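You operate a simulated robot arm through the tools that you are given. There is no shell and no other tool.

You run a simulated two-armed robot. Do the job below in one go: nothing can be reset, and whatever is moved stays where it is left.

Task
Set chamber two's cut-out to 3 bar and run it till it stops by itself.
Fine: then switch the run switch off and turn the cut-out dial to 1 bar.
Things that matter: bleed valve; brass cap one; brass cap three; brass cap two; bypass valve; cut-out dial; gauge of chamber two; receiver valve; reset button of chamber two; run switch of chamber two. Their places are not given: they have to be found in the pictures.

It is judged by the outcome, as a careful person would: the job done as asked, and still so three seconds after it is handed in. It fails if anything else is knocked over, pushed out of place, dropped, spilled or broken.

Robot
Two 7-joint arms with fingered hands on one trunk that stands fixed in place. Base frame: the origin is at the foot of the trunk, x ahead of it, y to its left, z up. Units: m, degrees, N and s.
The left shoulder is at [0.02, 0.123, 0.887], the right one opposite. With the tool pointing down near the work surface each hand reaches from about 0.14 to 0.5 m from the base axis, measured 20 degrees to its own side. Payload 2.4 kg a hand.
The tool frame of a hand sits at the grasp point between the pads (the TCP): z along the fingers, y along the line on which they close. The tips reach 0.017 m beyond it. Largest opening 0.088 m; the body of the gripper starts 0.047 m behind the TCP. The gripper is a hand of 3 fingers: y runs from the thumb to the fingers, the wrist lies at [0, 0, -0.165] in the tool frame, and closing takes about 1.5 s.
Orientation is told as [roll, pitch, yaw] about the base's x, y, z axes, in that order, counted from this pose: with the fingers straight down and closing along the base's y, the tool's x points along the base's -x, its y along +y and its z along -z.

Tools
- The arms move only by the tool move_arm. It takes "left_motion", "right_motion" or both (then of equal length, played together; a hand with none holds still); each is a list of rows, each an object (a shift or turn left out is 0, a gripper value left out holds the last) with "gripper": the finger opening in mm, from 0 to 88; "translation": the shift along the tool's x, y, z in mm, a list of three; "rotation": the turn, a rotation vector about the tool's x, y, z in degrees, a list of three. In form: [{"gripper": gripper, "translation": [dx, dy, dz], "rotation": [rx, ry, rz]}, ...]. A call has 1 to 20 rows; each row shifts and turns the commanded pose from where the row before left it, along the tool's axes as they then stand. Rows are played at 5 a second. More than 0.05 m and 8.6 degrees between two rows, or a gripper value outside its range, and nothing of the call is played. A pose out of reach is approached as far as the arm can. The call stops where the force on the tool passes 40 N (or 10 N more than at its start, if that is more) or the arm is blocked; 0.2 s more then pass. Each finger travels about 0.045 m/s and halts on what it meets, pressing with about 28 N; the grip force reading is that of the motor and also rises with nothing between the fingers. The clock runs only during rows and for 0.2 s after the last one: add rows that do not move to give the fingers time. It gives the time, the measured TCP pose, the force on the tool (base axes), the opening and the grip force at its end, in the units of the frame above (readings bear some noise), with the torque about the TCP (base axes, N m) and any sound that the robot's microphone picked up.
- Cameras (640 x 400 px; columns grow to the right, rows downward): "scene" is now at [0.037, 0.0344, 1.3291]; the picture's right is [0.49, -0.87, 0.00], its down [-0.75, -0.42, -0.51] and it looks along [0.45, 0.25, -0.86] (base axes); focal length 354 px, centre (320, 200). "left" rides on the left gripper at [-0.052, 0.004, -0.066] in its tool frame; the picture's right is [-0.08, -1.00, 0.00], its down [0.78, -0.07, -0.62] and it looks along [0.62, -0.05, 0.78] (tool axes); focal length 243 px, centre (320, 200). "right" rides on the right gripper at [0.052, 0.004, -0.066] in its tool frame; the picture's right is [-0.09, 1.00, 0.00], its down [-0.78, -0.07, -0.62] and it looks along [-0.62, -0.05, 0.78] (tool axes); focal length 243 px, centre (320, 200).
- capture(camera): a new picture of that camera. The clock stands still meanwhile.
- move_column(by): slides the trunk up (or, below 0, down) by that many m; the arms and the scene camera ride with it, the base frame stays. It gives what a move gives, with no picture.
- grasp_type(shape, hand): the hand has 3 fingers and takes this shape, open, in about a second: jaw (thumb against the fingers, like two jaws); tri (thumb and two fingers); tip (a fingertip pinch); poke (one finger out to press); point (the index stretched); flat (the hand flat); cup (the hand cupped); fist (a fist). The gripper value then closes the fingers along that shape, each until it touches; the sizes above hold for jaw. It gives what a move gives, with no picture.
- head_to(pan, tilt): turns the head with the scene camera to pan (to the left, within 120 degrees either way) and tilt (down, from -29 to 69), counted from straight ahead of the robot. It gives what a move gives.
- pixel_to_xyz(camera, pixels): there is no depth. For up to 12 entries [column, row, z] of the newest picture of that camera ("zoom" is the newest enlarged one), the place [x, y] in the base frame at which the ray of that pixel passes the height z, good to about 0.002 m. The clock stands still meanwhile.
- zoom(camera, box): a new picture of the part [left, top, right, bottom] of that camera's present view, enlarged. The clock stands still meanwhile.
- sign_off(): hands the job in; it is judged then, once.

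Open the grippers and draw the arms clear of the work before you hand the job in, unless the task says otherwise.

The tools are called after "Emit:" as name(argument=value, ...) on one line, values as JSON. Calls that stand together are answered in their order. move_arm: Moves the arms, as the interface text tells. Its arguments: {"type":"object","properties":{"left_motion":{"type":"array"},"right_motion":{"type":"array"}},"required":[]} The other tools are called the same way: move_column (by) slides the trunk up or down; grasp_type (shape, hand) gives the hand a shape; head_to (pan, tilt) turns the head that bears the scene camera; capture (camera) takes a picture; pixel_to_xyz (camera, pixels) gives the place at which the rays of pixels pass given heights; zoom (camera, box) takes an enlarged picture of a part of a camera's view; sign_off () hands the job in.

At the start:

```text
t: 0.0
left_tool_pos: [0.2513, 0.3121, 0.8955]
left_tool_rot: [0.1, 0.0, -0.1]
left_ft_force: [-0.7, 0.2, 0.5]
left_wrist_torque: [0.05, 0.0, -0.02]
left_opening: 0.0878
left_grasp_force: 0.0
left_shape: jaw
right_tool_pos: [0.3254, 0.0168, 0.8133]
right_tool_rot: [0.0, 0.0, -0.1]
right_ft_force: [0.1, 0.0, 0.0]
right_wrist_torque: [-0.01, 0.01, -0.02]
right_opening: 0.0879
right_grasp_force: 0.1
right_shape: jaw
trunk travel left (down, up): [-0.1, 0.73]
head pan, tilt: [29.2, 59.1]
```

scene: 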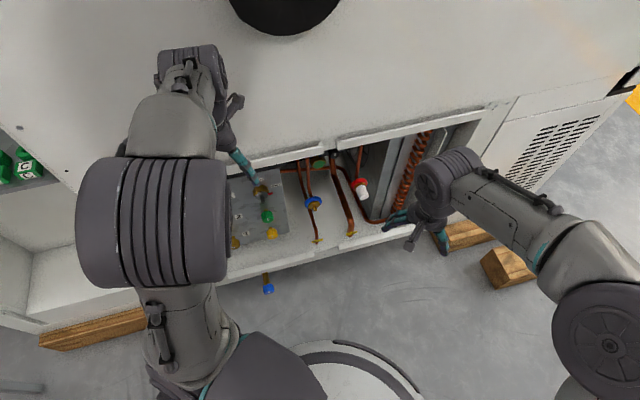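
right: 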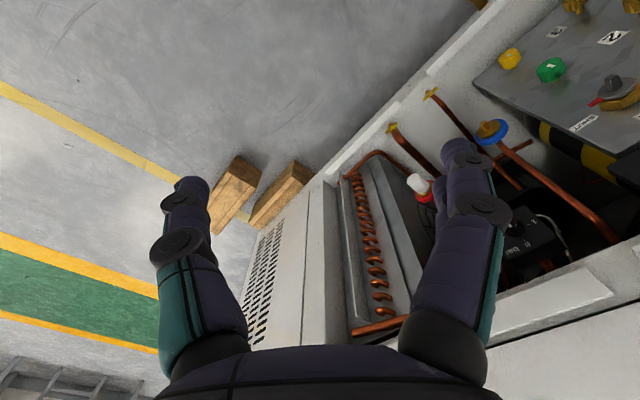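
left: 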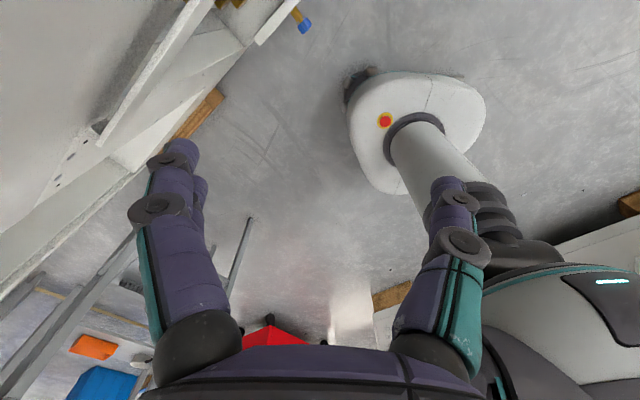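

The scene shows a machine bay around pixels (230-400, 150-250) with a grey panel that has valves and dials. I'll zoom in there, and take the right hand camera's view of the panel as well.

Emit:
zoom(camera="scene", box=[210, 130, 450, 300])

Emit:
zoom(camera="right", box=[400, 0, 640, 150])

```text
2.35 times, centred on (330, 215) of scene
```

zoom: 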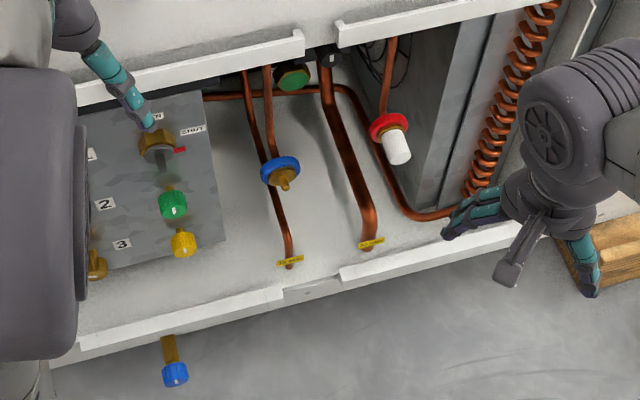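

```text
2.67 times, centred on (520, 75) of right
```

zoom: 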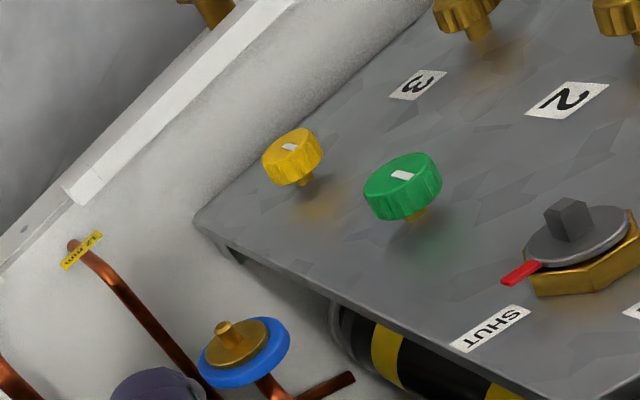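

The left arm hides most of the panel at (230-290, 180-250). Before moving it I'll turn the head to look around for the gauge, dial and switch.

Emit:
head_to(pan=-30, tilt=50)

Emit:
capture(camera="scene")

Emit:
head_to(pan=0, tilt=20)

Emit:
capture(camera="scene")

Emit:
head_to(pan=60, tilt=40)

Emit:
capture(camera="scene")

Emit:
head_to(pan=100, tilt=40)

Emit:
capture(camera="scene")

Emit:
head_to(pan=-90, tilt=40)

Emit:
capture(camera="scene")

```text
t: 1.3
left_tool_pos: [0.2508, 0.3108, 0.8959]
left_tool_rot: [0.0, -0.1, 0.0]
left_ft_force: [-0.2, -0.3, 0.7]
left_wrist_torque: [0.01, -0.01, -0.01]
left_opening: 0.0877
left_grasp_force: 0.0
left_shape: jaw
right_tool_pos: [0.3247, 0.0173, 0.8137]
right_tool_rot: [0.0, -0.1, 0.0]
right_ft_force: [0.5, -0.3, -0.5]
right_wrist_torque: [0.02, 0.02, 0.0]
right_opening: 0.0879
right_grasp_force: 0.1
right_shape: jaw
trunk travel left (down, up): [-0.1, 0.73]
head pan, tilt: [-30.0, 50.0]
```

```text
taken
```

scene: 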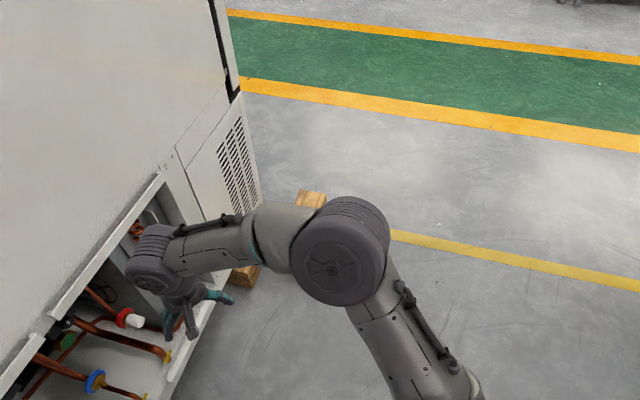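

```text
t: 2.2
left_tool_pos: [0.2511, 0.3122, 0.8964]
left_tool_rot: [0.0, -0.1, -0.1]
left_ft_force: [0.3, 0.2, -0.1]
left_wrist_torque: [-0.02, 0.02, 0.0]
left_opening: 0.0879
left_grasp_force: 0.1
left_shape: jaw
right_tool_pos: [0.327, 0.017, 0.8129]
right_tool_rot: [0.0, -0.1, 0.0]
right_ft_force: [0.2, 0.7, -1.0]
right_wrist_torque: [0.0, 0.02, 0.01]
right_opening: 0.0879
right_grasp_force: 0.1
right_shape: jaw
trunk travel left (down, up): [-0.1, 0.73]
head pan, tilt: [0.0, 20.0]
```

```text
taken
```

scene: 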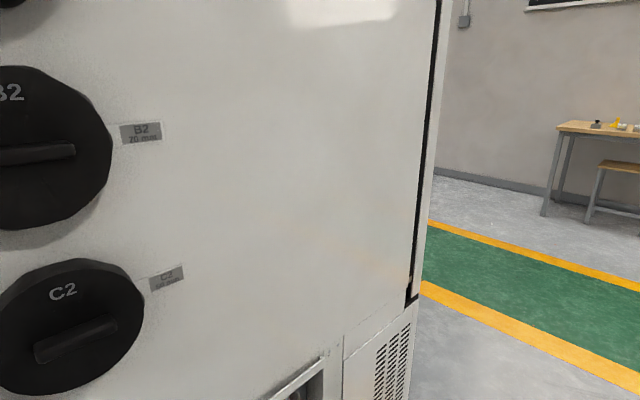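

```text
t: 3.5
left_tool_pos: [0.2519, 0.3114, 0.8971]
left_tool_rot: [-0.1, 0.0, -0.1]
left_ft_force: [0.3, 0.1, 0.2]
left_wrist_torque: [-0.03, 0.03, 0.02]
left_opening: 0.0879
left_grasp_force: 0.0
left_shape: jaw
right_tool_pos: [0.3244, 0.0167, 0.813]
right_tool_rot: [0.1, 0.0, 0.1]
right_ft_force: [0.4, 0.7, -0.1]
right_wrist_torque: [0.0, -0.01, 0.04]
right_opening: 0.0877
right_grasp_force: 0.1
right_shape: jaw
trunk travel left (down, up): [-0.1, 0.73]
head pan, tilt: [60.0, 40.0]
```

```text
taken
```

scene: 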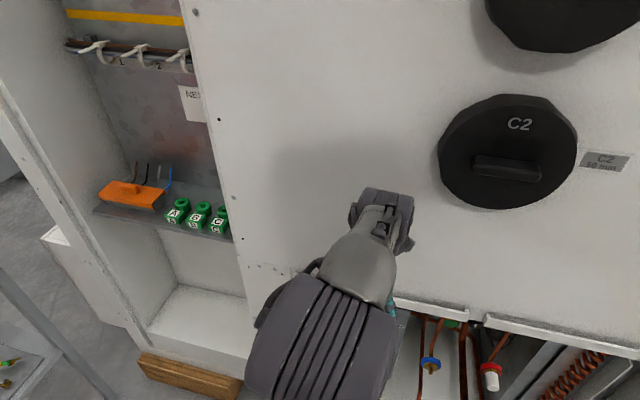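

```text
t: 4.6
left_tool_pos: [0.2511, 0.3107, 0.8961]
left_tool_rot: [-0.1, 0.0, 0.0]
left_ft_force: [0.5, 0.1, 0.3]
left_wrist_torque: [0.01, 0.02, 0.04]
left_opening: 0.0879
left_grasp_force: 0.0
left_shape: jaw
right_tool_pos: [0.3254, 0.0167, 0.8136]
right_tool_rot: [0.0, 0.0, -0.1]
right_ft_force: [0.4, 0.1, -0.4]
right_wrist_torque: [0.0, -0.03, 0.0]
right_opening: 0.0883
right_grasp_force: 0.1
right_shape: jaw
trunk travel left (down, up): [-0.1, 0.73]
head pan, tilt: [100.0, 40.0]
```

```text
taken
```

scene: 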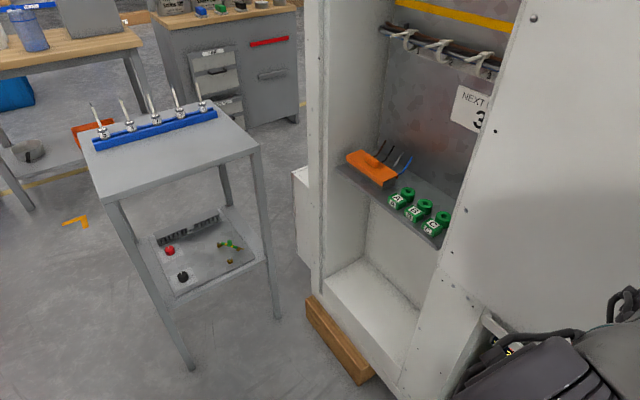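

```text
t: 7.4
left_tool_pos: [0.2521, 0.3106, 0.8961]
left_tool_rot: [0.0, 0.1, 0.0]
left_ft_force: [-0.6, -0.3, 0.6]
left_wrist_torque: [0.0, -0.02, 0.01]
left_opening: 0.0878
left_grasp_force: 0.0
left_shape: jaw
right_tool_pos: [0.3254, 0.0156, 0.8133]
right_tool_rot: [0.0, 0.0, -0.1]
right_ft_force: [0.8, -0.4, 0.1]
right_wrist_torque: [0.02, 0.01, -0.02]
right_opening: 0.0878
right_grasp_force: 0.1
right_shape: jaw
trunk travel left (down, up): [-0.1, 0.73]
head pan, tilt: [-90.0, 40.0]
```

```text
taken
```

scene: 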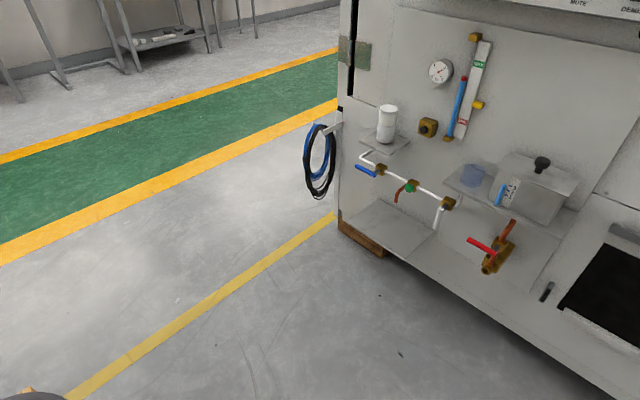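

The front cabinet has a bay below, and the right side has another machine with gauge and valves. I'll scan further, looking upward and to the rest of the sides.

Emit:
head_to(pan=-90, tilt=5)

Emit:
capture(camera="scene")

Emit:
head_to(pan=-120, tilt=40)

Emit:
capture(camera="scene")

Emit:
head_to(pan=-40, tilt=0)

Emit:
capture(camera="scene")

Emit:
head_to(pan=30, tilt=-10)

Emit:
capture(camera="scene")

Emit:
head_to(pan=40, tilt=20)

Emit:
capture(camera="scene")

Emit:
head_to(pan=80, tilt=10)

Emit:
capture(camera="scene")

Emit:
head_to(pan=120, tilt=40)

Emit:
capture(camera="scene")

```text
t: 8.4
left_tool_pos: [0.2511, 0.3112, 0.8966]
left_tool_rot: [0.0, 0.0, 0.0]
left_ft_force: [0.2, -0.7, -0.3]
left_wrist_torque: [-0.02, -0.01, -0.02]
left_opening: 0.088
left_grasp_force: 0.1
left_shape: jaw
right_tool_pos: [0.3249, 0.0156, 0.8134]
right_tool_rot: [0.1, 0.1, -0.1]
right_ft_force: [-0.7, -0.8, 0.2]
right_wrist_torque: [-0.02, -0.02, -0.04]
right_opening: 0.088
right_grasp_force: 0.1
right_shape: jaw
trunk travel left (down, up): [-0.1, 0.73]
head pan, tilt: [-90.0, 5.0]
```

```text
taken
```

scene: 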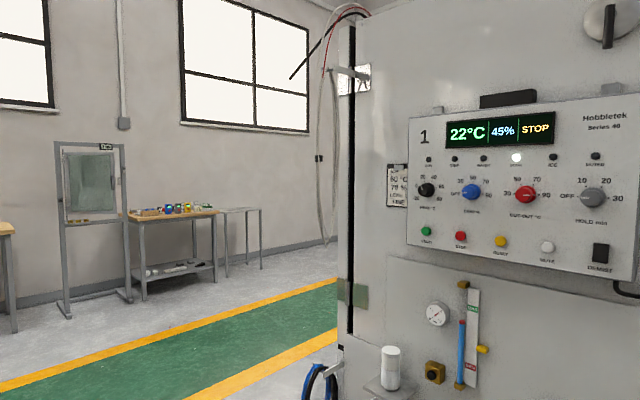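

```text
t: 9.4
left_tool_pos: [0.2512, 0.3116, 0.8962]
left_tool_rot: [0.0, 0.0, 0.1]
left_ft_force: [-0.2, -0.8, 0.3]
left_wrist_torque: [0.02, 0.01, 0.01]
left_opening: 0.0878
left_grasp_force: 0.2
left_shape: jaw
right_tool_pos: [0.3252, 0.0167, 0.8136]
right_tool_rot: [0.0, 0.1, 0.0]
right_ft_force: [0.2, 0.6, -0.2]
right_wrist_torque: [0.01, -0.05, 0.0]
right_opening: 0.0879
right_grasp_force: 0.0
right_shape: jaw
trunk travel left (down, up): [-0.1, 0.73]
head pan, tilt: [-120.0, 40.0]
```

```text
taken
```

scene: 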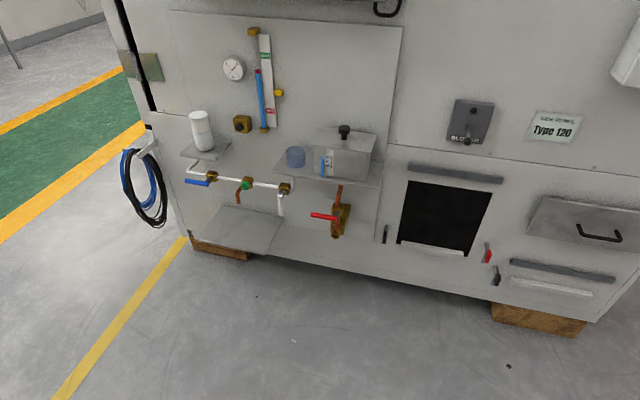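

```text
t: 11.0
left_tool_pos: [0.2497, 0.3111, 0.896]
left_tool_rot: [-0.1, -0.1, 0.1]
left_ft_force: [-0.1, 0.0, -0.2]
left_wrist_torque: [-0.03, -0.01, 0.0]
left_opening: 0.088
left_grasp_force: 0.1
left_shape: jaw
right_tool_pos: [0.3262, 0.0174, 0.8135]
right_tool_rot: [0.0, 0.1, 0.0]
right_ft_force: [0.7, -1.1, -0.1]
right_wrist_torque: [0.01, -0.02, -0.02]
right_opening: 0.0882
right_grasp_force: 0.2
right_shape: jaw
trunk travel left (down, up): [-0.1, 0.73]
head pan, tilt: [-40.0, 0.0]
```

```text
taken
```

scene: 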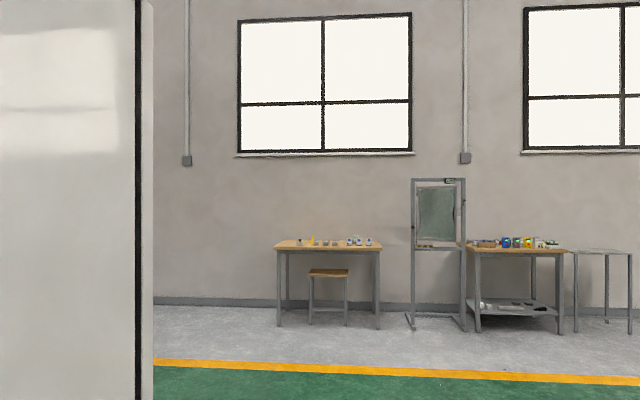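

```text
t: 12.4
left_tool_pos: [0.2513, 0.3119, 0.8966]
left_tool_rot: [-0.1, 0.1, 0.0]
left_ft_force: [1.0, -0.3, -0.1]
left_wrist_torque: [-0.02, -0.01, 0.01]
left_opening: 0.0879
left_grasp_force: 0.0
left_shape: jaw
right_tool_pos: [0.3253, 0.0165, 0.8132]
right_tool_rot: [0.1, 0.0, 0.0]
right_ft_force: [0.2, 0.2, -0.5]
right_wrist_torque: [-0.01, -0.01, 0.0]
right_opening: 0.0878
right_grasp_force: 0.0
right_shape: jaw
trunk travel left (down, up): [-0.1, 0.73]
head pan, tilt: [30.0, -10.0]
```

```text
taken
```

scene: 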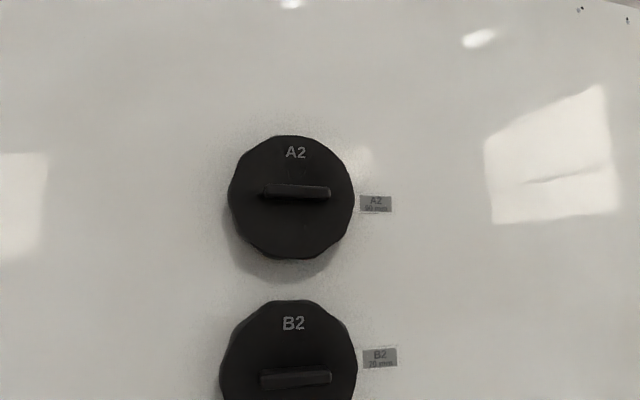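

```text
t: 13.3
left_tool_pos: [0.2517, 0.3125, 0.8961]
left_tool_rot: [0.0, 0.1, 0.0]
left_ft_force: [-0.5, -0.4, -0.1]
left_wrist_torque: [0.01, 0.03, -0.01]
left_opening: 0.0881
left_grasp_force: 0.1
left_shape: jaw
right_tool_pos: [0.3261, 0.0165, 0.8129]
right_tool_rot: [0.0, 0.0, 0.1]
right_ft_force: [0.0, -0.4, -0.1]
right_wrist_torque: [-0.05, -0.01, 0.01]
right_opening: 0.0881
right_grasp_force: 0.1
right_shape: jaw
trunk travel left (down, up): [-0.1, 0.73]
head pan, tilt: [40.0, 20.0]
```

```text
taken
```

scene: 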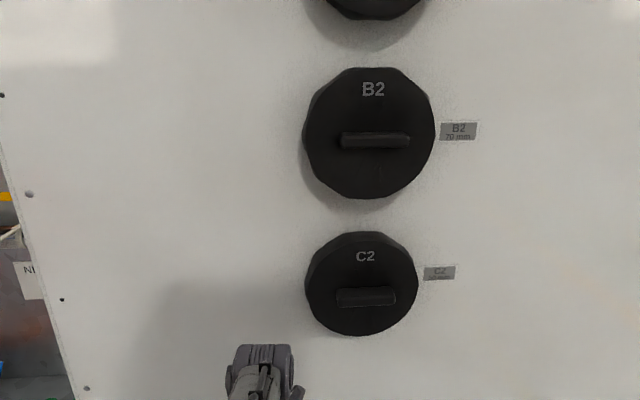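

```text
t: 14.4
left_tool_pos: [0.2518, 0.3121, 0.8972]
left_tool_rot: [-0.1, -0.1, 0.0]
left_ft_force: [0.9, -0.9, -0.8]
left_wrist_torque: [0.02, 0.0, 0.02]
left_opening: 0.0879
left_grasp_force: 0.0
left_shape: jaw
right_tool_pos: [0.3261, 0.0165, 0.8135]
right_tool_rot: [-0.1, 0.1, 0.0]
right_ft_force: [0.0, 0.7, 0.7]
right_wrist_torque: [0.01, -0.01, 0.01]
right_opening: 0.0878
right_grasp_force: 0.1
right_shape: jaw
trunk travel left (down, up): [-0.1, 0.73]
head pan, tilt: [80.0, 10.0]
```

```text
taken
```

scene: 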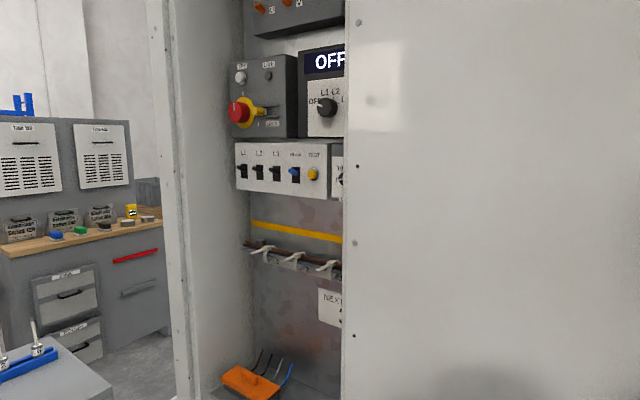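

```text
t: 15.5
left_tool_pos: [0.2512, 0.3114, 0.8965]
left_tool_rot: [0.0, 0.0, 0.0]
left_ft_force: [-0.7, 0.1, 0.1]
left_wrist_torque: [0.05, 0.03, -0.02]
left_opening: 0.0881
left_grasp_force: 0.2
left_shape: jaw
right_tool_pos: [0.3262, 0.0162, 0.8128]
right_tool_rot: [0.0, 0.0, -0.1]
right_ft_force: [-0.2, 0.0, -0.1]
right_wrist_torque: [0.0, -0.02, -0.07]
right_opening: 0.0877
right_grasp_force: 0.0
right_shape: jaw
trunk travel left (down, up): [-0.1, 0.73]
head pan, tilt: [120.0, 40.0]
```

```text
taken
```

scene: 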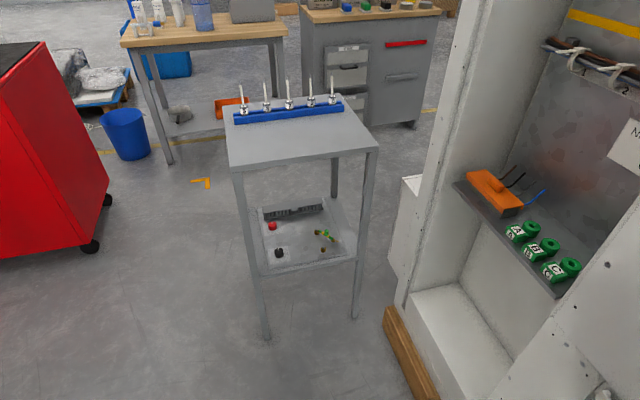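

The lower bay in front remains the likely place: the right camera shows a black box with a small dial near (530, 240). I'll zoom in on it.

Emit:
zoom(camera="right", box=[460, 100, 640, 290])

Emit:
head_to(pan=25, tilt=55)

Emit:
capture(camera="scene")

```text
2.11 times, centred on (550, 195) of right
```

zoom: 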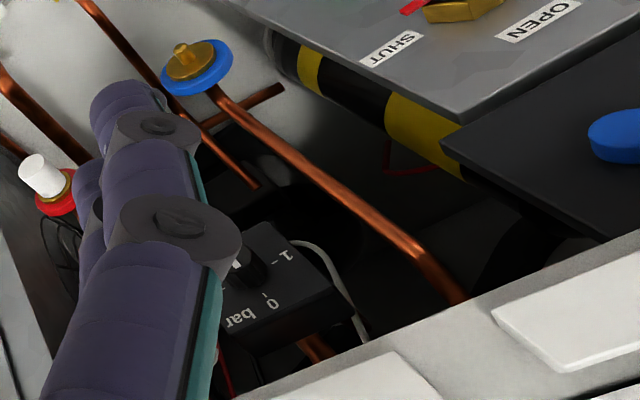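

```text
t: 17.2
left_tool_pos: [0.252, 0.312, 0.8966]
left_tool_rot: [0.0, 0.0, 0.0]
left_ft_force: [1.3, 0.2, -0.2]
left_wrist_torque: [0.01, 0.01, 0.01]
left_opening: 0.0879
left_grasp_force: 0.0
left_shape: jaw
right_tool_pos: [0.3243, 0.0155, 0.8133]
right_tool_rot: [0.0, 0.1, 0.0]
right_ft_force: [-0.3, 0.2, -0.2]
right_wrist_torque: [0.02, 0.02, 0.0]
right_opening: 0.0877
right_grasp_force: 0.1
right_shape: jaw
trunk travel left (down, up): [-0.1, 0.73]
head pan, tilt: [25.0, 55.0]
```

```text
taken
```

scene: 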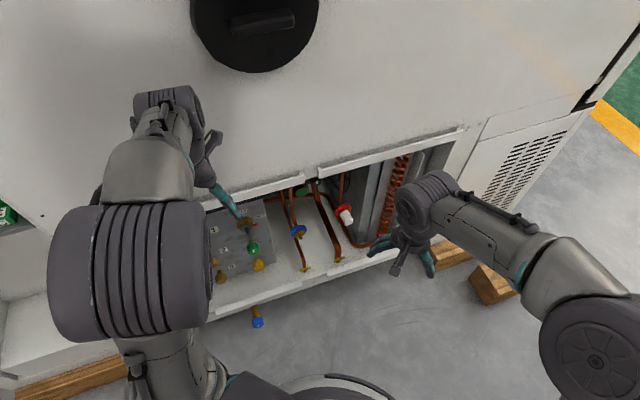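

The cut-out dial (black box marked "0 bar 1…") lies inside the bay at right-camera (525, 225), behind the fingers. I'll triangulate landmarks from both cameras: yellow knob, blue wheel, and white/red cap.

Emit:
pixel_to_xyz(camera="scene", pixels=[[258, 264, 0.5], [258, 264, 0.6], [258, 264, 0.7], [298, 231, 0.5], [298, 231, 0.6], [298, 231, 0.7], [258, 320, 0.5], [258, 320, 0.6], [120, 340, 0.1], [338, 260, 0.6]])

Emit:
pixel_to_xyz(camera="right", pixels=[[509, 58, 0.5], [509, 58, 0.6], [509, 58, 0.7], [490, 131, 0.5], [490, 131, 0.6], [490, 131, 0.7], [525, 228, 0.5], [525, 228, 0.6], [525, 228, 0.7]])

```text
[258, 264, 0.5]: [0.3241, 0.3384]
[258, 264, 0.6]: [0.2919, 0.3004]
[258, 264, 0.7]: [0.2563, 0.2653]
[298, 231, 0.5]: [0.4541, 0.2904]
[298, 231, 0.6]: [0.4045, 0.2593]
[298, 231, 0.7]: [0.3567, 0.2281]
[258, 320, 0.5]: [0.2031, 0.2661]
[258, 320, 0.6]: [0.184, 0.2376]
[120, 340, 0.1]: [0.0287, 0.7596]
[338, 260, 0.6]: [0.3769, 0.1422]
```

```text
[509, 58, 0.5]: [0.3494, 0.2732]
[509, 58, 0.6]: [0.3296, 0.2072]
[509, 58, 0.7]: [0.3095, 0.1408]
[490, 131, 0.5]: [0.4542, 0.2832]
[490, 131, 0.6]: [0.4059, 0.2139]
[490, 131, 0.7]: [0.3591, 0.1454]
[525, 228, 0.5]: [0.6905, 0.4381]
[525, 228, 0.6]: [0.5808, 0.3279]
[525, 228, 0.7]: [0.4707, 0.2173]
```

Yellow knob is near (0.39, 0.41, 0.29) and the blue wheel near (0.46, 0.295, 0.48), so the bay is low. I'll draw the left arm back and to the left to clear the view, and pull the right hand back and up a little too.

Emit:
move_arm(left_motion=[{"translation": [30, 0, -20]}, {"translation": [30, 30, -20]}, {"translation": [30, 30, 0]}, {"translation": [30, 30, 0]}, {"translation": [30, 30, 0]}, {"translation": [0, 0, 0]}, {"translation": [0, 0, 0]}], right_motion=[{"translation": [30, 0, -20]}, {"translation": [30, -30, -20]}, {"translation": [30, -30, 0]}, {"translation": [30, -30, 0]}, {"translation": [0, -30, 0]}, {"translation": [0, 0, 0]}, {"translation": [0, 0, 0]}])

Emit:
capture(camera="scene")

Emit:
capture(camera="left")

Emit:
capture(camera="right")

```text
t: 18.8
left_tool_pos: [0.1021, 0.4345, 0.9374]
left_tool_rot: [0.0, 0.1, 0.1]
left_ft_force: [0.2, 0.3, 0.5]
left_wrist_torque: [0.03, -0.01, -0.01]
left_opening: 0.0881
left_grasp_force: 0.0
left_shape: jaw
right_tool_pos: [0.2062, -0.1052, 0.852]
right_tool_rot: [-0.1, -0.1, 0.0]
right_ft_force: [0.5, -0.5, -0.9]
right_wrist_torque: [-0.02, -0.01, 0.01]
right_opening: 0.0882
right_grasp_force: 0.0
right_shape: jaw
trunk travel left (down, up): [-0.1, 0.73]
head pan, tilt: [25.0, 55.0]
```

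```text
taken
```

scene: 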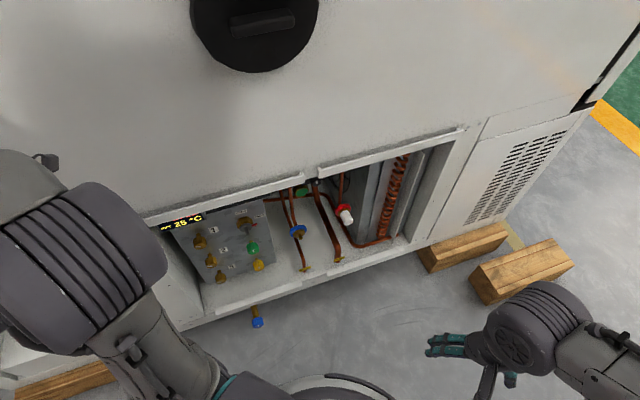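

```text
taken
```

left: 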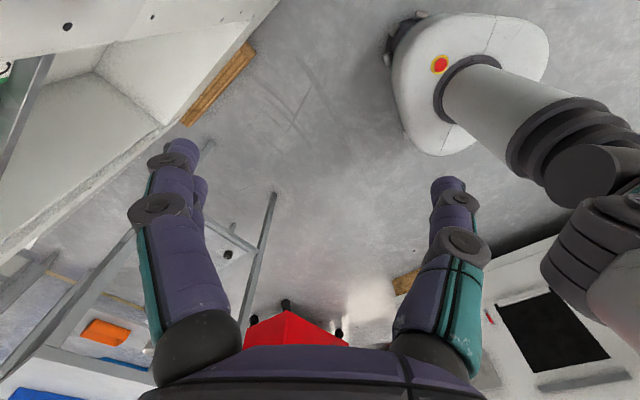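

```text
taken
```

right: 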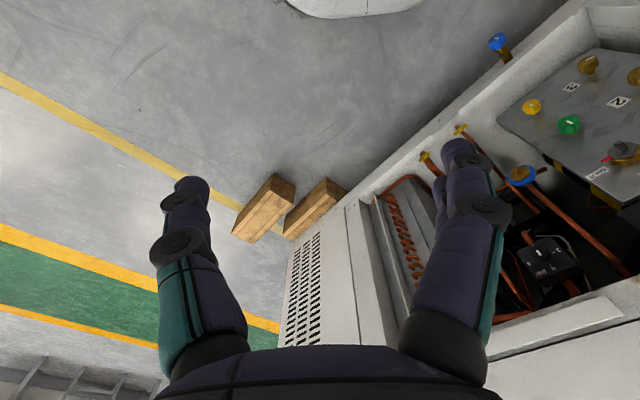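

The panel shows a display "25 °C", caps 1-3, a valve and knobs. I'll zoom into both views.

Emit:
zoom(camera="scene", box=[140, 150, 400, 330])

Emit:
zoom(camera="right", box=[480, 20, 640, 140])

Emit:
zoom(camera="right", box=[480, 150, 640, 320])

```text
2.22 times, centred on (270, 240) of scene
```

zoom: 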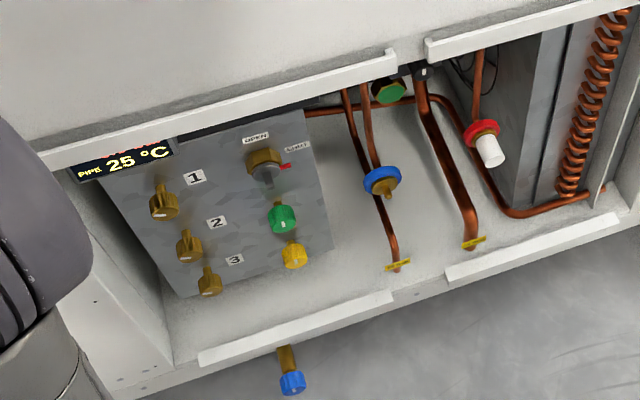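

```text
3.33 times, centred on (560, 80) of right
```

zoom: 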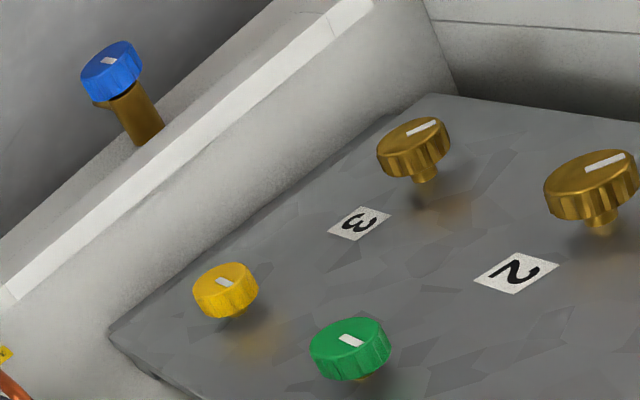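

```text
2.35 times, centred on (560, 235) of right
```

zoom: 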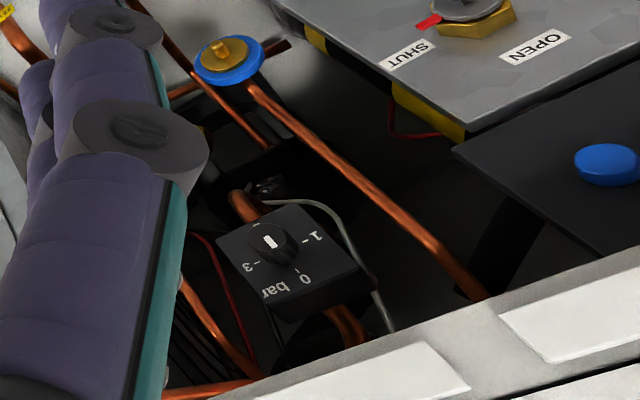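

The dial on a black box in the bay reads 0,1,(2),3 bar, and a blue button sits on a black plate. The gauge, run switch and reset aren't found yet; I'll look higher on the cabinets.

Emit:
head_to(pan=25, tilt=-29)

Emit:
capture(camera="scene")

Emit:
head_to(pan=90, tilt=-10)

Emit:
capture(camera="scene")

Emit:
head_to(pan=-120, tilt=0)

Emit:
capture(camera="scene")

Emit:
head_to(pan=-10, tilt=50)

Emit:
capture(camera="scene")

```text
t: 20.4
left_tool_pos: [0.102, 0.4338, 0.938]
left_tool_rot: [0.0, 0.1, 0.0]
left_ft_force: [0.3, -0.3, -0.1]
left_wrist_torque: [0.0, -0.02, 0.0]
left_opening: 0.0881
left_grasp_force: 0.2
left_shape: jaw
right_tool_pos: [0.2044, -0.1046, 0.8533]
right_tool_rot: [0.0, -0.1, 0.0]
right_ft_force: [0.0, 1.0, -0.1]
right_wrist_torque: [0.01, 0.0, 0.01]
right_opening: 0.0878
right_grasp_force: 0.0
right_shape: jaw
trunk travel left (down, up): [-0.1, 0.73]
head pan, tilt: [25.0, -28.6]
```

```text
taken
```

scene: 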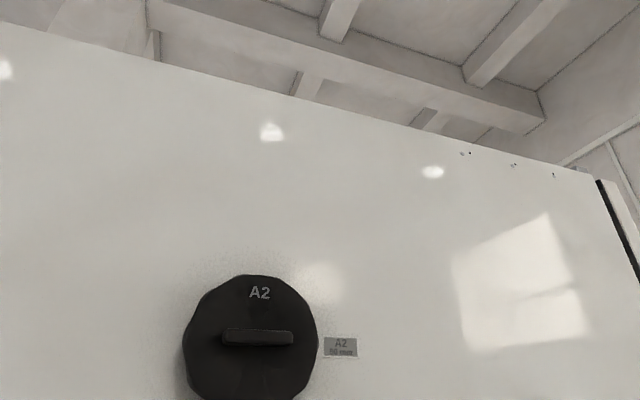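

```text
t: 21.7
left_tool_pos: [0.1029, 0.434, 0.9379]
left_tool_rot: [0.0, -0.1, 0.0]
left_ft_force: [0.7, 0.6, -0.8]
left_wrist_torque: [0.03, -0.03, 0.0]
left_opening: 0.088
left_grasp_force: 0.0
left_shape: jaw
right_tool_pos: [0.2044, -0.104, 0.8514]
right_tool_rot: [0.0, -0.1, 0.0]
right_ft_force: [-0.6, -0.4, -0.2]
right_wrist_torque: [-0.01, 0.0, 0.0]
right_opening: 0.0877
right_grasp_force: 0.0
right_shape: jaw
trunk travel left (down, up): [-0.1, 0.73]
head pan, tilt: [90.0, -10.0]
```

```text
taken
```

scene: 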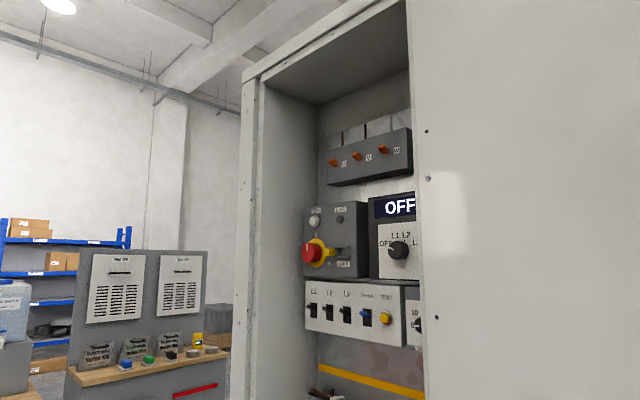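

```text
t: 24.8
left_tool_pos: [0.1017, 0.4333, 0.9378]
left_tool_rot: [0.0, 0.1, 0.0]
left_ft_force: [-0.6, 0.2, 1.0]
left_wrist_torque: [0.0, 0.02, 0.04]
left_opening: 0.088
left_grasp_force: 0.1
left_shape: jaw
right_tool_pos: [0.2051, -0.1051, 0.8514]
right_tool_rot: [0.0, -0.1, 0.0]
right_ft_force: [0.6, -0.3, 0.2]
right_wrist_torque: [-0.03, 0.0, 0.0]
right_opening: 0.088
right_grasp_force: 0.0
right_shape: jaw
trunk travel left (down, up): [-0.1, 0.73]
head pan, tilt: [-120.0, 0.0]
```

```text
taken
```

scene: 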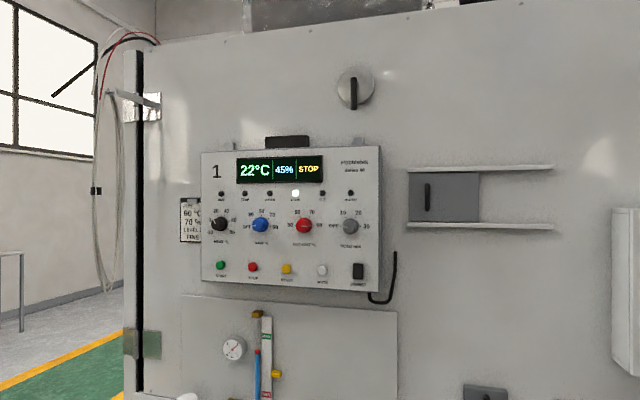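

```text
t: 26.6
left_tool_pos: [0.1023, 0.4331, 0.9375]
left_tool_rot: [-0.1, 0.0, 0.0]
left_ft_force: [0.6, -0.1, -0.2]
left_wrist_torque: [-0.05, -0.03, 0.03]
left_opening: 0.0876
left_grasp_force: 0.1
left_shape: jaw
right_tool_pos: [0.2044, -0.1045, 0.8517]
right_tool_rot: [0.1, -0.1, 0.1]
right_ft_force: [-0.9, -0.5, -0.3]
right_wrist_torque: [0.02, -0.02, 0.03]
right_opening: 0.0881
right_grasp_force: 0.1
right_shape: jaw
trunk travel left (down, up): [-0.1, 0.73]
head pan, tilt: [-10.0, 50.0]
```

```text
taken
```

scene: 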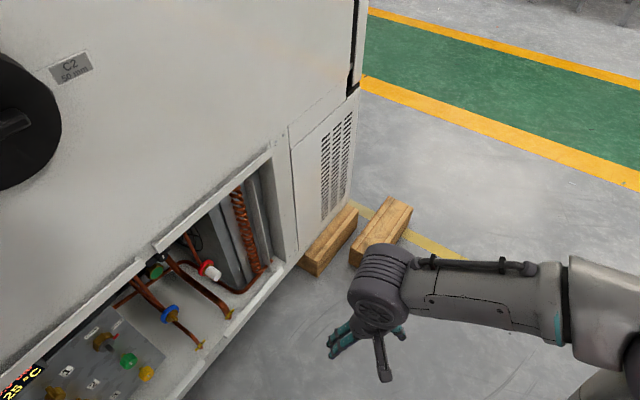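

All the chamber-two hardware must be inside this low bay (25 °C display, caps 1–3, dial box). I'll bring the right hand down in front of the bay and tilt its camera to look in levelly.

Emit:
move_arm(right_motion=[{"translation": [0, 40, 30], "rotation": [0, 0, -7.5]}, {"translation": [0, 40, 30], "rotation": [0, 0, -7.5]}, {"translation": [0, 40, 40], "rotation": [0, 0, -7.5]}, {"translation": [0, 30, 40], "rotation": [0, 0, -7.5]}, {"translation": [0, 0, 40], "rotation": [0, -6, 0]}, {"translation": [0, 0, 30], "rotation": [0, -6, 0]}, {"translation": [0, 0, 0], "rotation": [0, -6, 0]}, {"translation": [0, 0, 0], "rotation": [0, -6, 0]}, {"translation": [0, 0, 0]}, {"translation": [0, 0, 0]}])

Emit:
capture(camera="right")

Emit:
capture(camera="scene")

```text
refused: row 3 steps farther than a row can; nothing moved
```

```text
taken
```

right: 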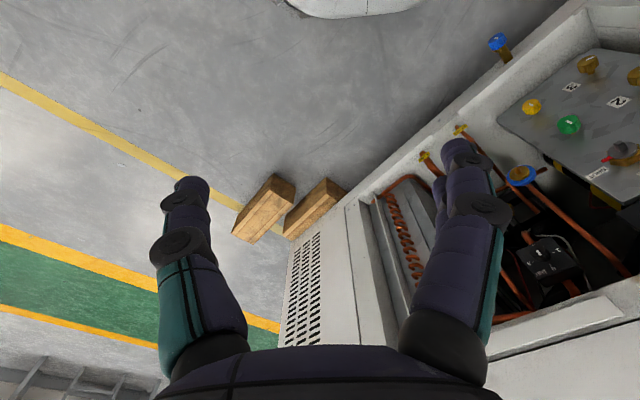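

```text
taken
```

scene: 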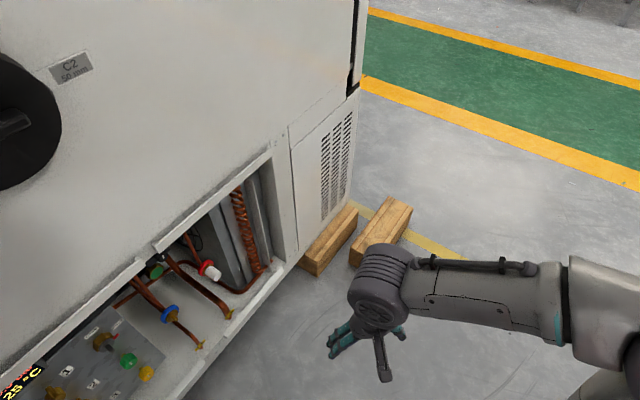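

The rows were too long (over 50 mm combined), so I'll repeat the same move with shorter steps.

Emit:
move_arm(right_motion=[{"translation": [0, 40, 20]}, {"translation": [0, 40, 20]}, {"translation": [0, 40, 20]}, {"translation": [0, 40, 20]}, {"translation": [0, 40, 20]}, {"translation": [0, 0, 40], "rotation": [0, 0, -7.5]}, {"translation": [0, 0, 40], "rotation": [0, 0, -7.5]}, {"translation": [0, 0, 20], "rotation": [0, 0, -7.5]}, {"rotation": [0, 0, -7.5]}, {"rotation": [0, -6, 0]}, {"rotation": [0, -6, 0]}, {"rotation": [0, -6, 0]}, {"rotation": [0, -6, 0]}, {"translation": [0, 0, 0]}, {"translation": [0, 0, 0]}])

Emit:
capture(camera="right")

Emit:
head_to(pan=25, tilt=55)

Emit:
capture(camera="scene")

```text
t: 29.8
left_tool_pos: [0.1025, 0.4345, 0.9369]
left_tool_rot: [-0.1, 0.0, 0.0]
left_ft_force: [0.0, 0.2, -0.1]
left_wrist_torque: [0.04, 0.01, -0.01]
left_opening: 0.088
left_grasp_force: 0.0
left_shape: jaw
right_tool_pos: [0.2055, 0.0956, 0.653]
right_tool_rot: [0.0, -24.1, 30.1]
right_ft_force: [0.5, 0.4, -0.5]
right_wrist_torque: [0.0, -0.01, -0.02]
right_opening: 0.0879
right_grasp_force: 0.1
right_shape: jaw
trunk travel left (down, up): [-0.1, 0.73]
head pan, tilt: [-10.0, 50.0]
```

```text
taken
```

right: 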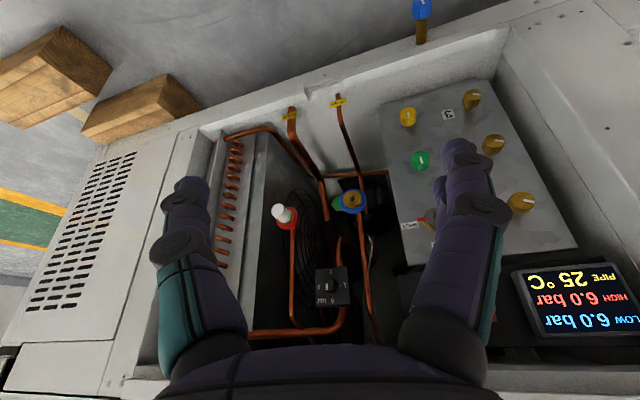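

```text
t: 30.8
left_tool_pos: [0.1026, 0.4348, 0.9381]
left_tool_rot: [0.0, 0.0, 0.0]
left_ft_force: [0.2, -0.1, -0.7]
left_wrist_torque: [0.02, 0.01, 0.03]
left_opening: 0.0881
left_grasp_force: 0.1
left_shape: jaw
right_tool_pos: [0.2054, 0.0967, 0.6528]
right_tool_rot: [0.1, -24.1, 30.0]
right_ft_force: [-0.3, 0.3, -0.5]
right_wrist_torque: [0.02, 0.0, 0.05]
right_opening: 0.0877
right_grasp_force: 0.1
right_shape: jaw
trunk travel left (down, up): [-0.1, 0.73]
head pan, tilt: [25.0, 55.0]
```

```text
taken
```

scene: 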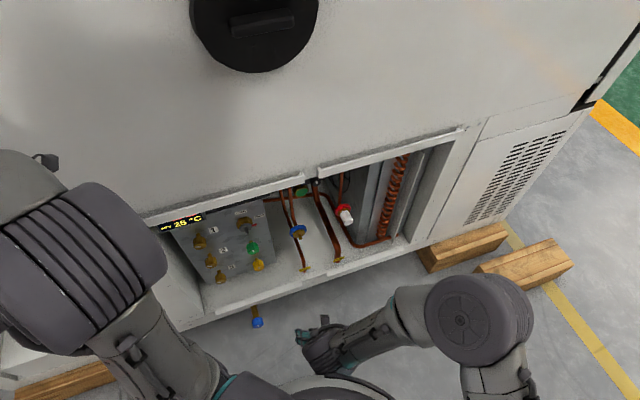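

The right camera (upside-down) shows the bay: dial box at (332, 285), blue wheel (352, 200), display "LOW 6.0 bar, HIGH 6.0 bar, PIPE 25 °C". I'll zoom in on the pieces.

Emit:
zoom(camera="right", box=[250, 170, 410, 350])

Emit:
zoom(camera="right", box=[380, 60, 640, 360])

Emit:
zoom(camera="scene", box=[260, 150, 400, 280])

```text
2.22 times, centred on (330, 260) of right
```

zoom: 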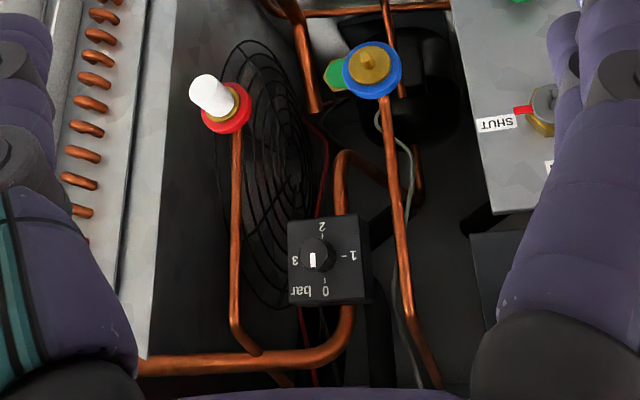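

```text
1.33 times, centred on (510, 210) of right
```

zoom: 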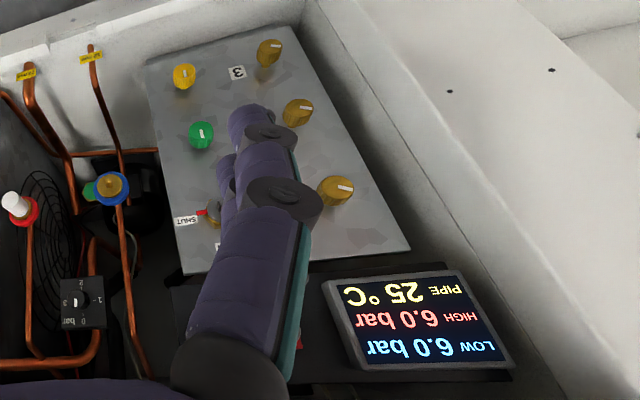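

```text
3.08 times, centred on (330, 215) of scene
```

zoom: 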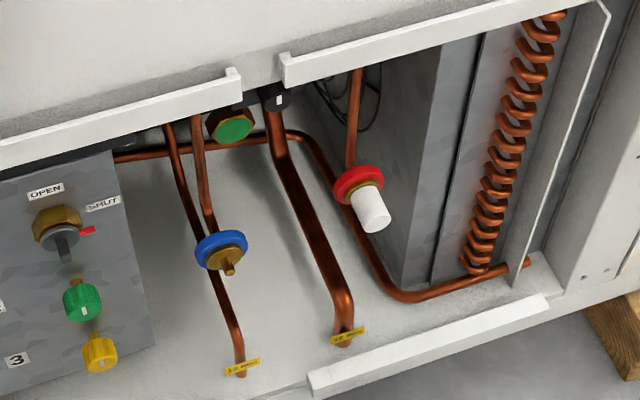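

The dial has 0/1/2/3 marks and points at about 3 to 2. The display seems to be the gauge (LOW/HIGH). The black plate with blue button is hidden by a finger near (440, 300), so I'll shift the hand left and down and look again.

Emit:
move_arm(right_motion=[{"translation": [10, 25, 20]}, {"translation": [10, 25, 20]}, {"translation": [10, 25, 20]}, {"translation": [10, 25, 20]}, {"rotation": [0, -6, 0]}, {"rotation": [0, -6, 0]}, {"rotation": [0, -6, 0]}, {"translation": [0, 0, 0]}, {"translation": [0, 0, 0]}])

Emit:
capture(camera="right")

Emit:
capture(camera="scene")

```text
t: 32.8
left_tool_pos: [0.1032, 0.4345, 0.9374]
left_tool_rot: [0.0, -0.1, 0.0]
left_ft_force: [0.1, -0.5, 0.1]
left_wrist_torque: [-0.02, 0.0, -0.01]
left_opening: 0.088
left_grasp_force: 0.0
left_shape: jaw
right_tool_pos: [0.1639, 0.1634, 0.571]
right_tool_rot: [0.0, -42.0, 29.9]
right_ft_force: [-0.8, 0.6, -0.6]
right_wrist_torque: [0.0, -0.01, -0.01]
right_opening: 0.0879
right_grasp_force: 0.0
right_shape: jaw
right hand out of reach, approached as far as the arm can: row 6, 7
trunk travel left (down, up): [-0.1, 0.73]
head pan, tilt: [25.0, 55.0]
```

```text
taken
```

right: 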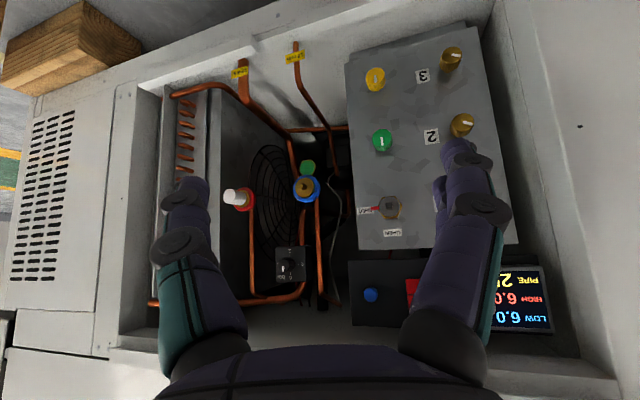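

```text
taken
```

scene: 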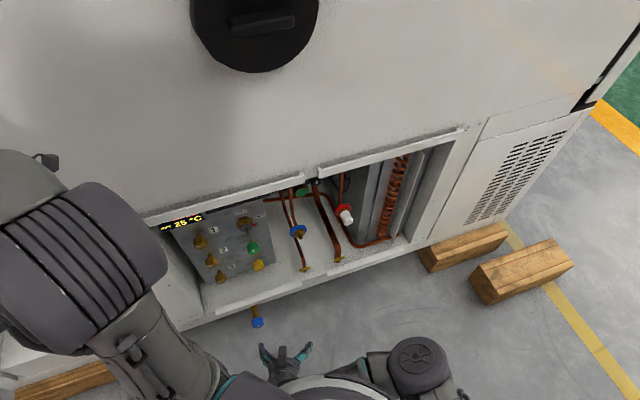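

Now the black plate shows a blue button (371, 294) and a red switch (412, 290). I'll shift the hand left along its y to uncover these and the display.

Emit:
move_arm(right_motion=[{"translation": [0, 25, 0]}, {"translation": [0, 25, 0]}, {"translation": [0, 25, 0]}, {"translation": [0, 0, 0]}, {"translation": [0, 0, 0]}])

Emit:
capture(camera="right")

Emit:
zoom(camera="right", box=[190, 130, 530, 350])

```text
t: 34.0
left_tool_pos: [0.1032, 0.4341, 0.9384]
left_tool_rot: [0.0, 0.0, 0.0]
left_ft_force: [0.8, 0.8, 0.4]
left_wrist_torque: [-0.03, -0.02, 0.01]
left_opening: 0.0877
left_grasp_force: 0.1
left_shape: jaw
right_tool_pos: [0.166, 0.1707, 0.5902]
right_tool_rot: [0.0, -41.9, 29.9]
right_ft_force: [-0.4, 0.9, -0.6]
right_wrist_torque: [0.06, 0.02, -0.04]
right_opening: 0.088
right_grasp_force: 0.0
right_shape: jaw
right hand out of reach, approached as far as the arm can: row 1, 2, 3
trunk travel left (down, up): [-0.1, 0.73]
head pan, tilt: [25.0, 55.0]
```

```text
taken
```

right: 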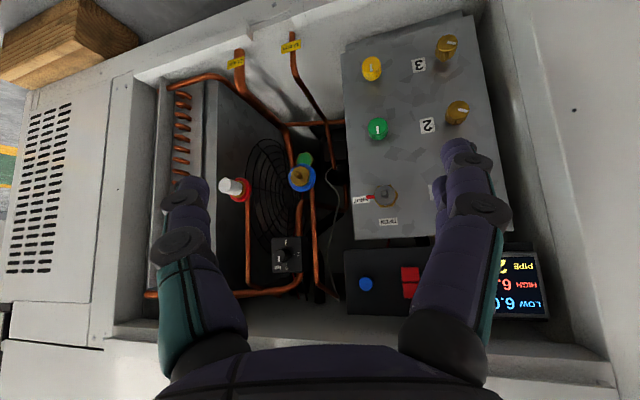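

```text
1.82 times, centred on (360, 240) of right
```

zoom: 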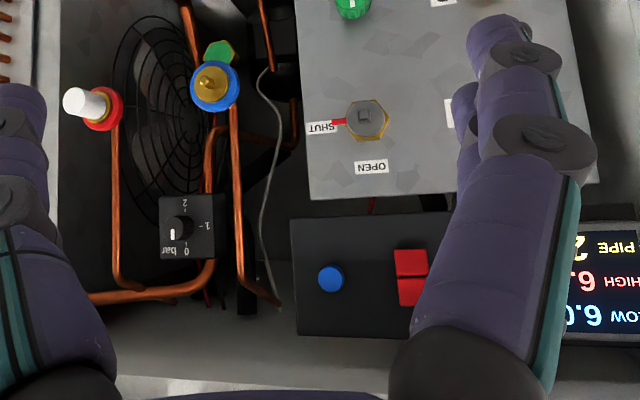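

The plate has a blue button at right-camera (366, 284) and a red rocker at (410, 282). I'll zoom tightly on the dial, the rocker and the receiver valve.

Emit:
zoom(camera="right", box=[265, 230, 310, 280])

Emit:
zoom(camera="right", box=[340, 240, 440, 320])

Emit:
zoom(camera="right", box=[340, 20, 500, 230])

Emit:
zoom(camera="scene", box=[220, 200, 310, 270])

```text
8.00 times, centred on (288, 255) of right
```

zoom: 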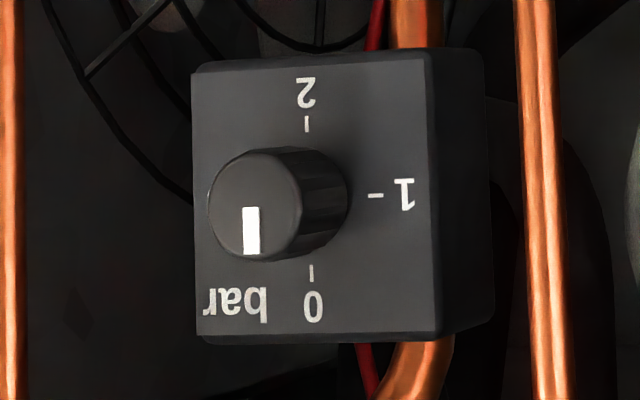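

```text
5.00 times, centred on (390, 280) of right
```

zoom: 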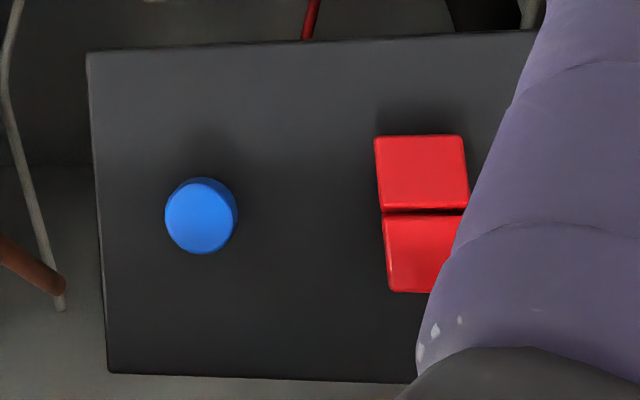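

```text
1.90 times, centred on (420, 125) of right
```

zoom: 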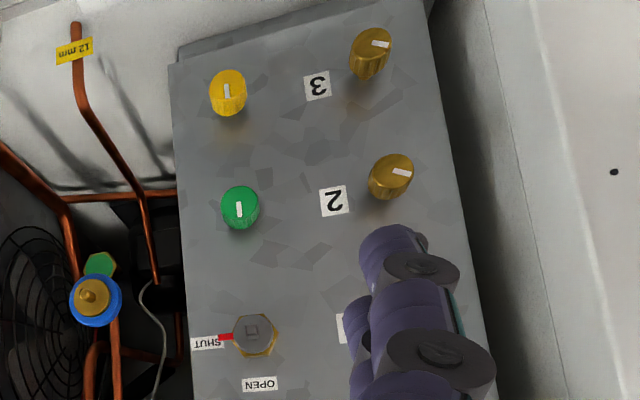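

```text
5.71 times, centred on (265, 235) of scene
```

zoom: 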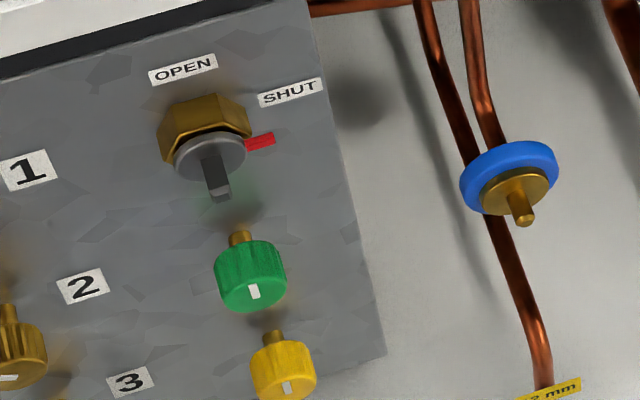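

Triangulating across the poses puts the dial near (0.533, 0.269, 0.63), the blue button near (0.427, 0.378, 0.675) and the rocker near (0.383, 0.429, 0.675). I'll check rays for the bay's top lip (scene 304,173), the display and dial.

Emit:
pixel_to_xyz(camera="scene", pixels=[[304, 173, 0.6], [304, 173, 0.7], [304, 173, 0.8], [466, 130, 0.7], [466, 130, 0.75], [148, 222, 0.7], [148, 222, 0.75], [313, 186, 0.6], [313, 186, 0.65]])

Emit:
pixel_to_xyz(camera="right", pixels=[[280, 255.6, 0.62], [280, 255.6, 0.64], [366, 284, 0.67], [366, 284, 0.68], [410, 282, 0.67], [410, 282, 0.68], [385, 195, 0.5], [385, 195, 0.55], [293, 46, 0.3], [293, 46, 0.35]])

```text
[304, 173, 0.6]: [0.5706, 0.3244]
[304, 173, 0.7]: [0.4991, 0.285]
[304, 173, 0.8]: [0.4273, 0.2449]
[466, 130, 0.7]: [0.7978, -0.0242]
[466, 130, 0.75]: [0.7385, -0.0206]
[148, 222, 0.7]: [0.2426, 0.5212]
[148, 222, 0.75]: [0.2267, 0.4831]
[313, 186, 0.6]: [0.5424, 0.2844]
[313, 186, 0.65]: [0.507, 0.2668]
```

```text
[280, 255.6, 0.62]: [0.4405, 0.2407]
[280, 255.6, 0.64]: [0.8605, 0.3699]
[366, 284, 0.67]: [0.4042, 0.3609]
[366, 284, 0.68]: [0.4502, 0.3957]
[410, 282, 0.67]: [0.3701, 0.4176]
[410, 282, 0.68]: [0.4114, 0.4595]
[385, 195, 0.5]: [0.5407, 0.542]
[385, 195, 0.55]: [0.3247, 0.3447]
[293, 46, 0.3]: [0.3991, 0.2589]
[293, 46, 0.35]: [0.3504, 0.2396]
```

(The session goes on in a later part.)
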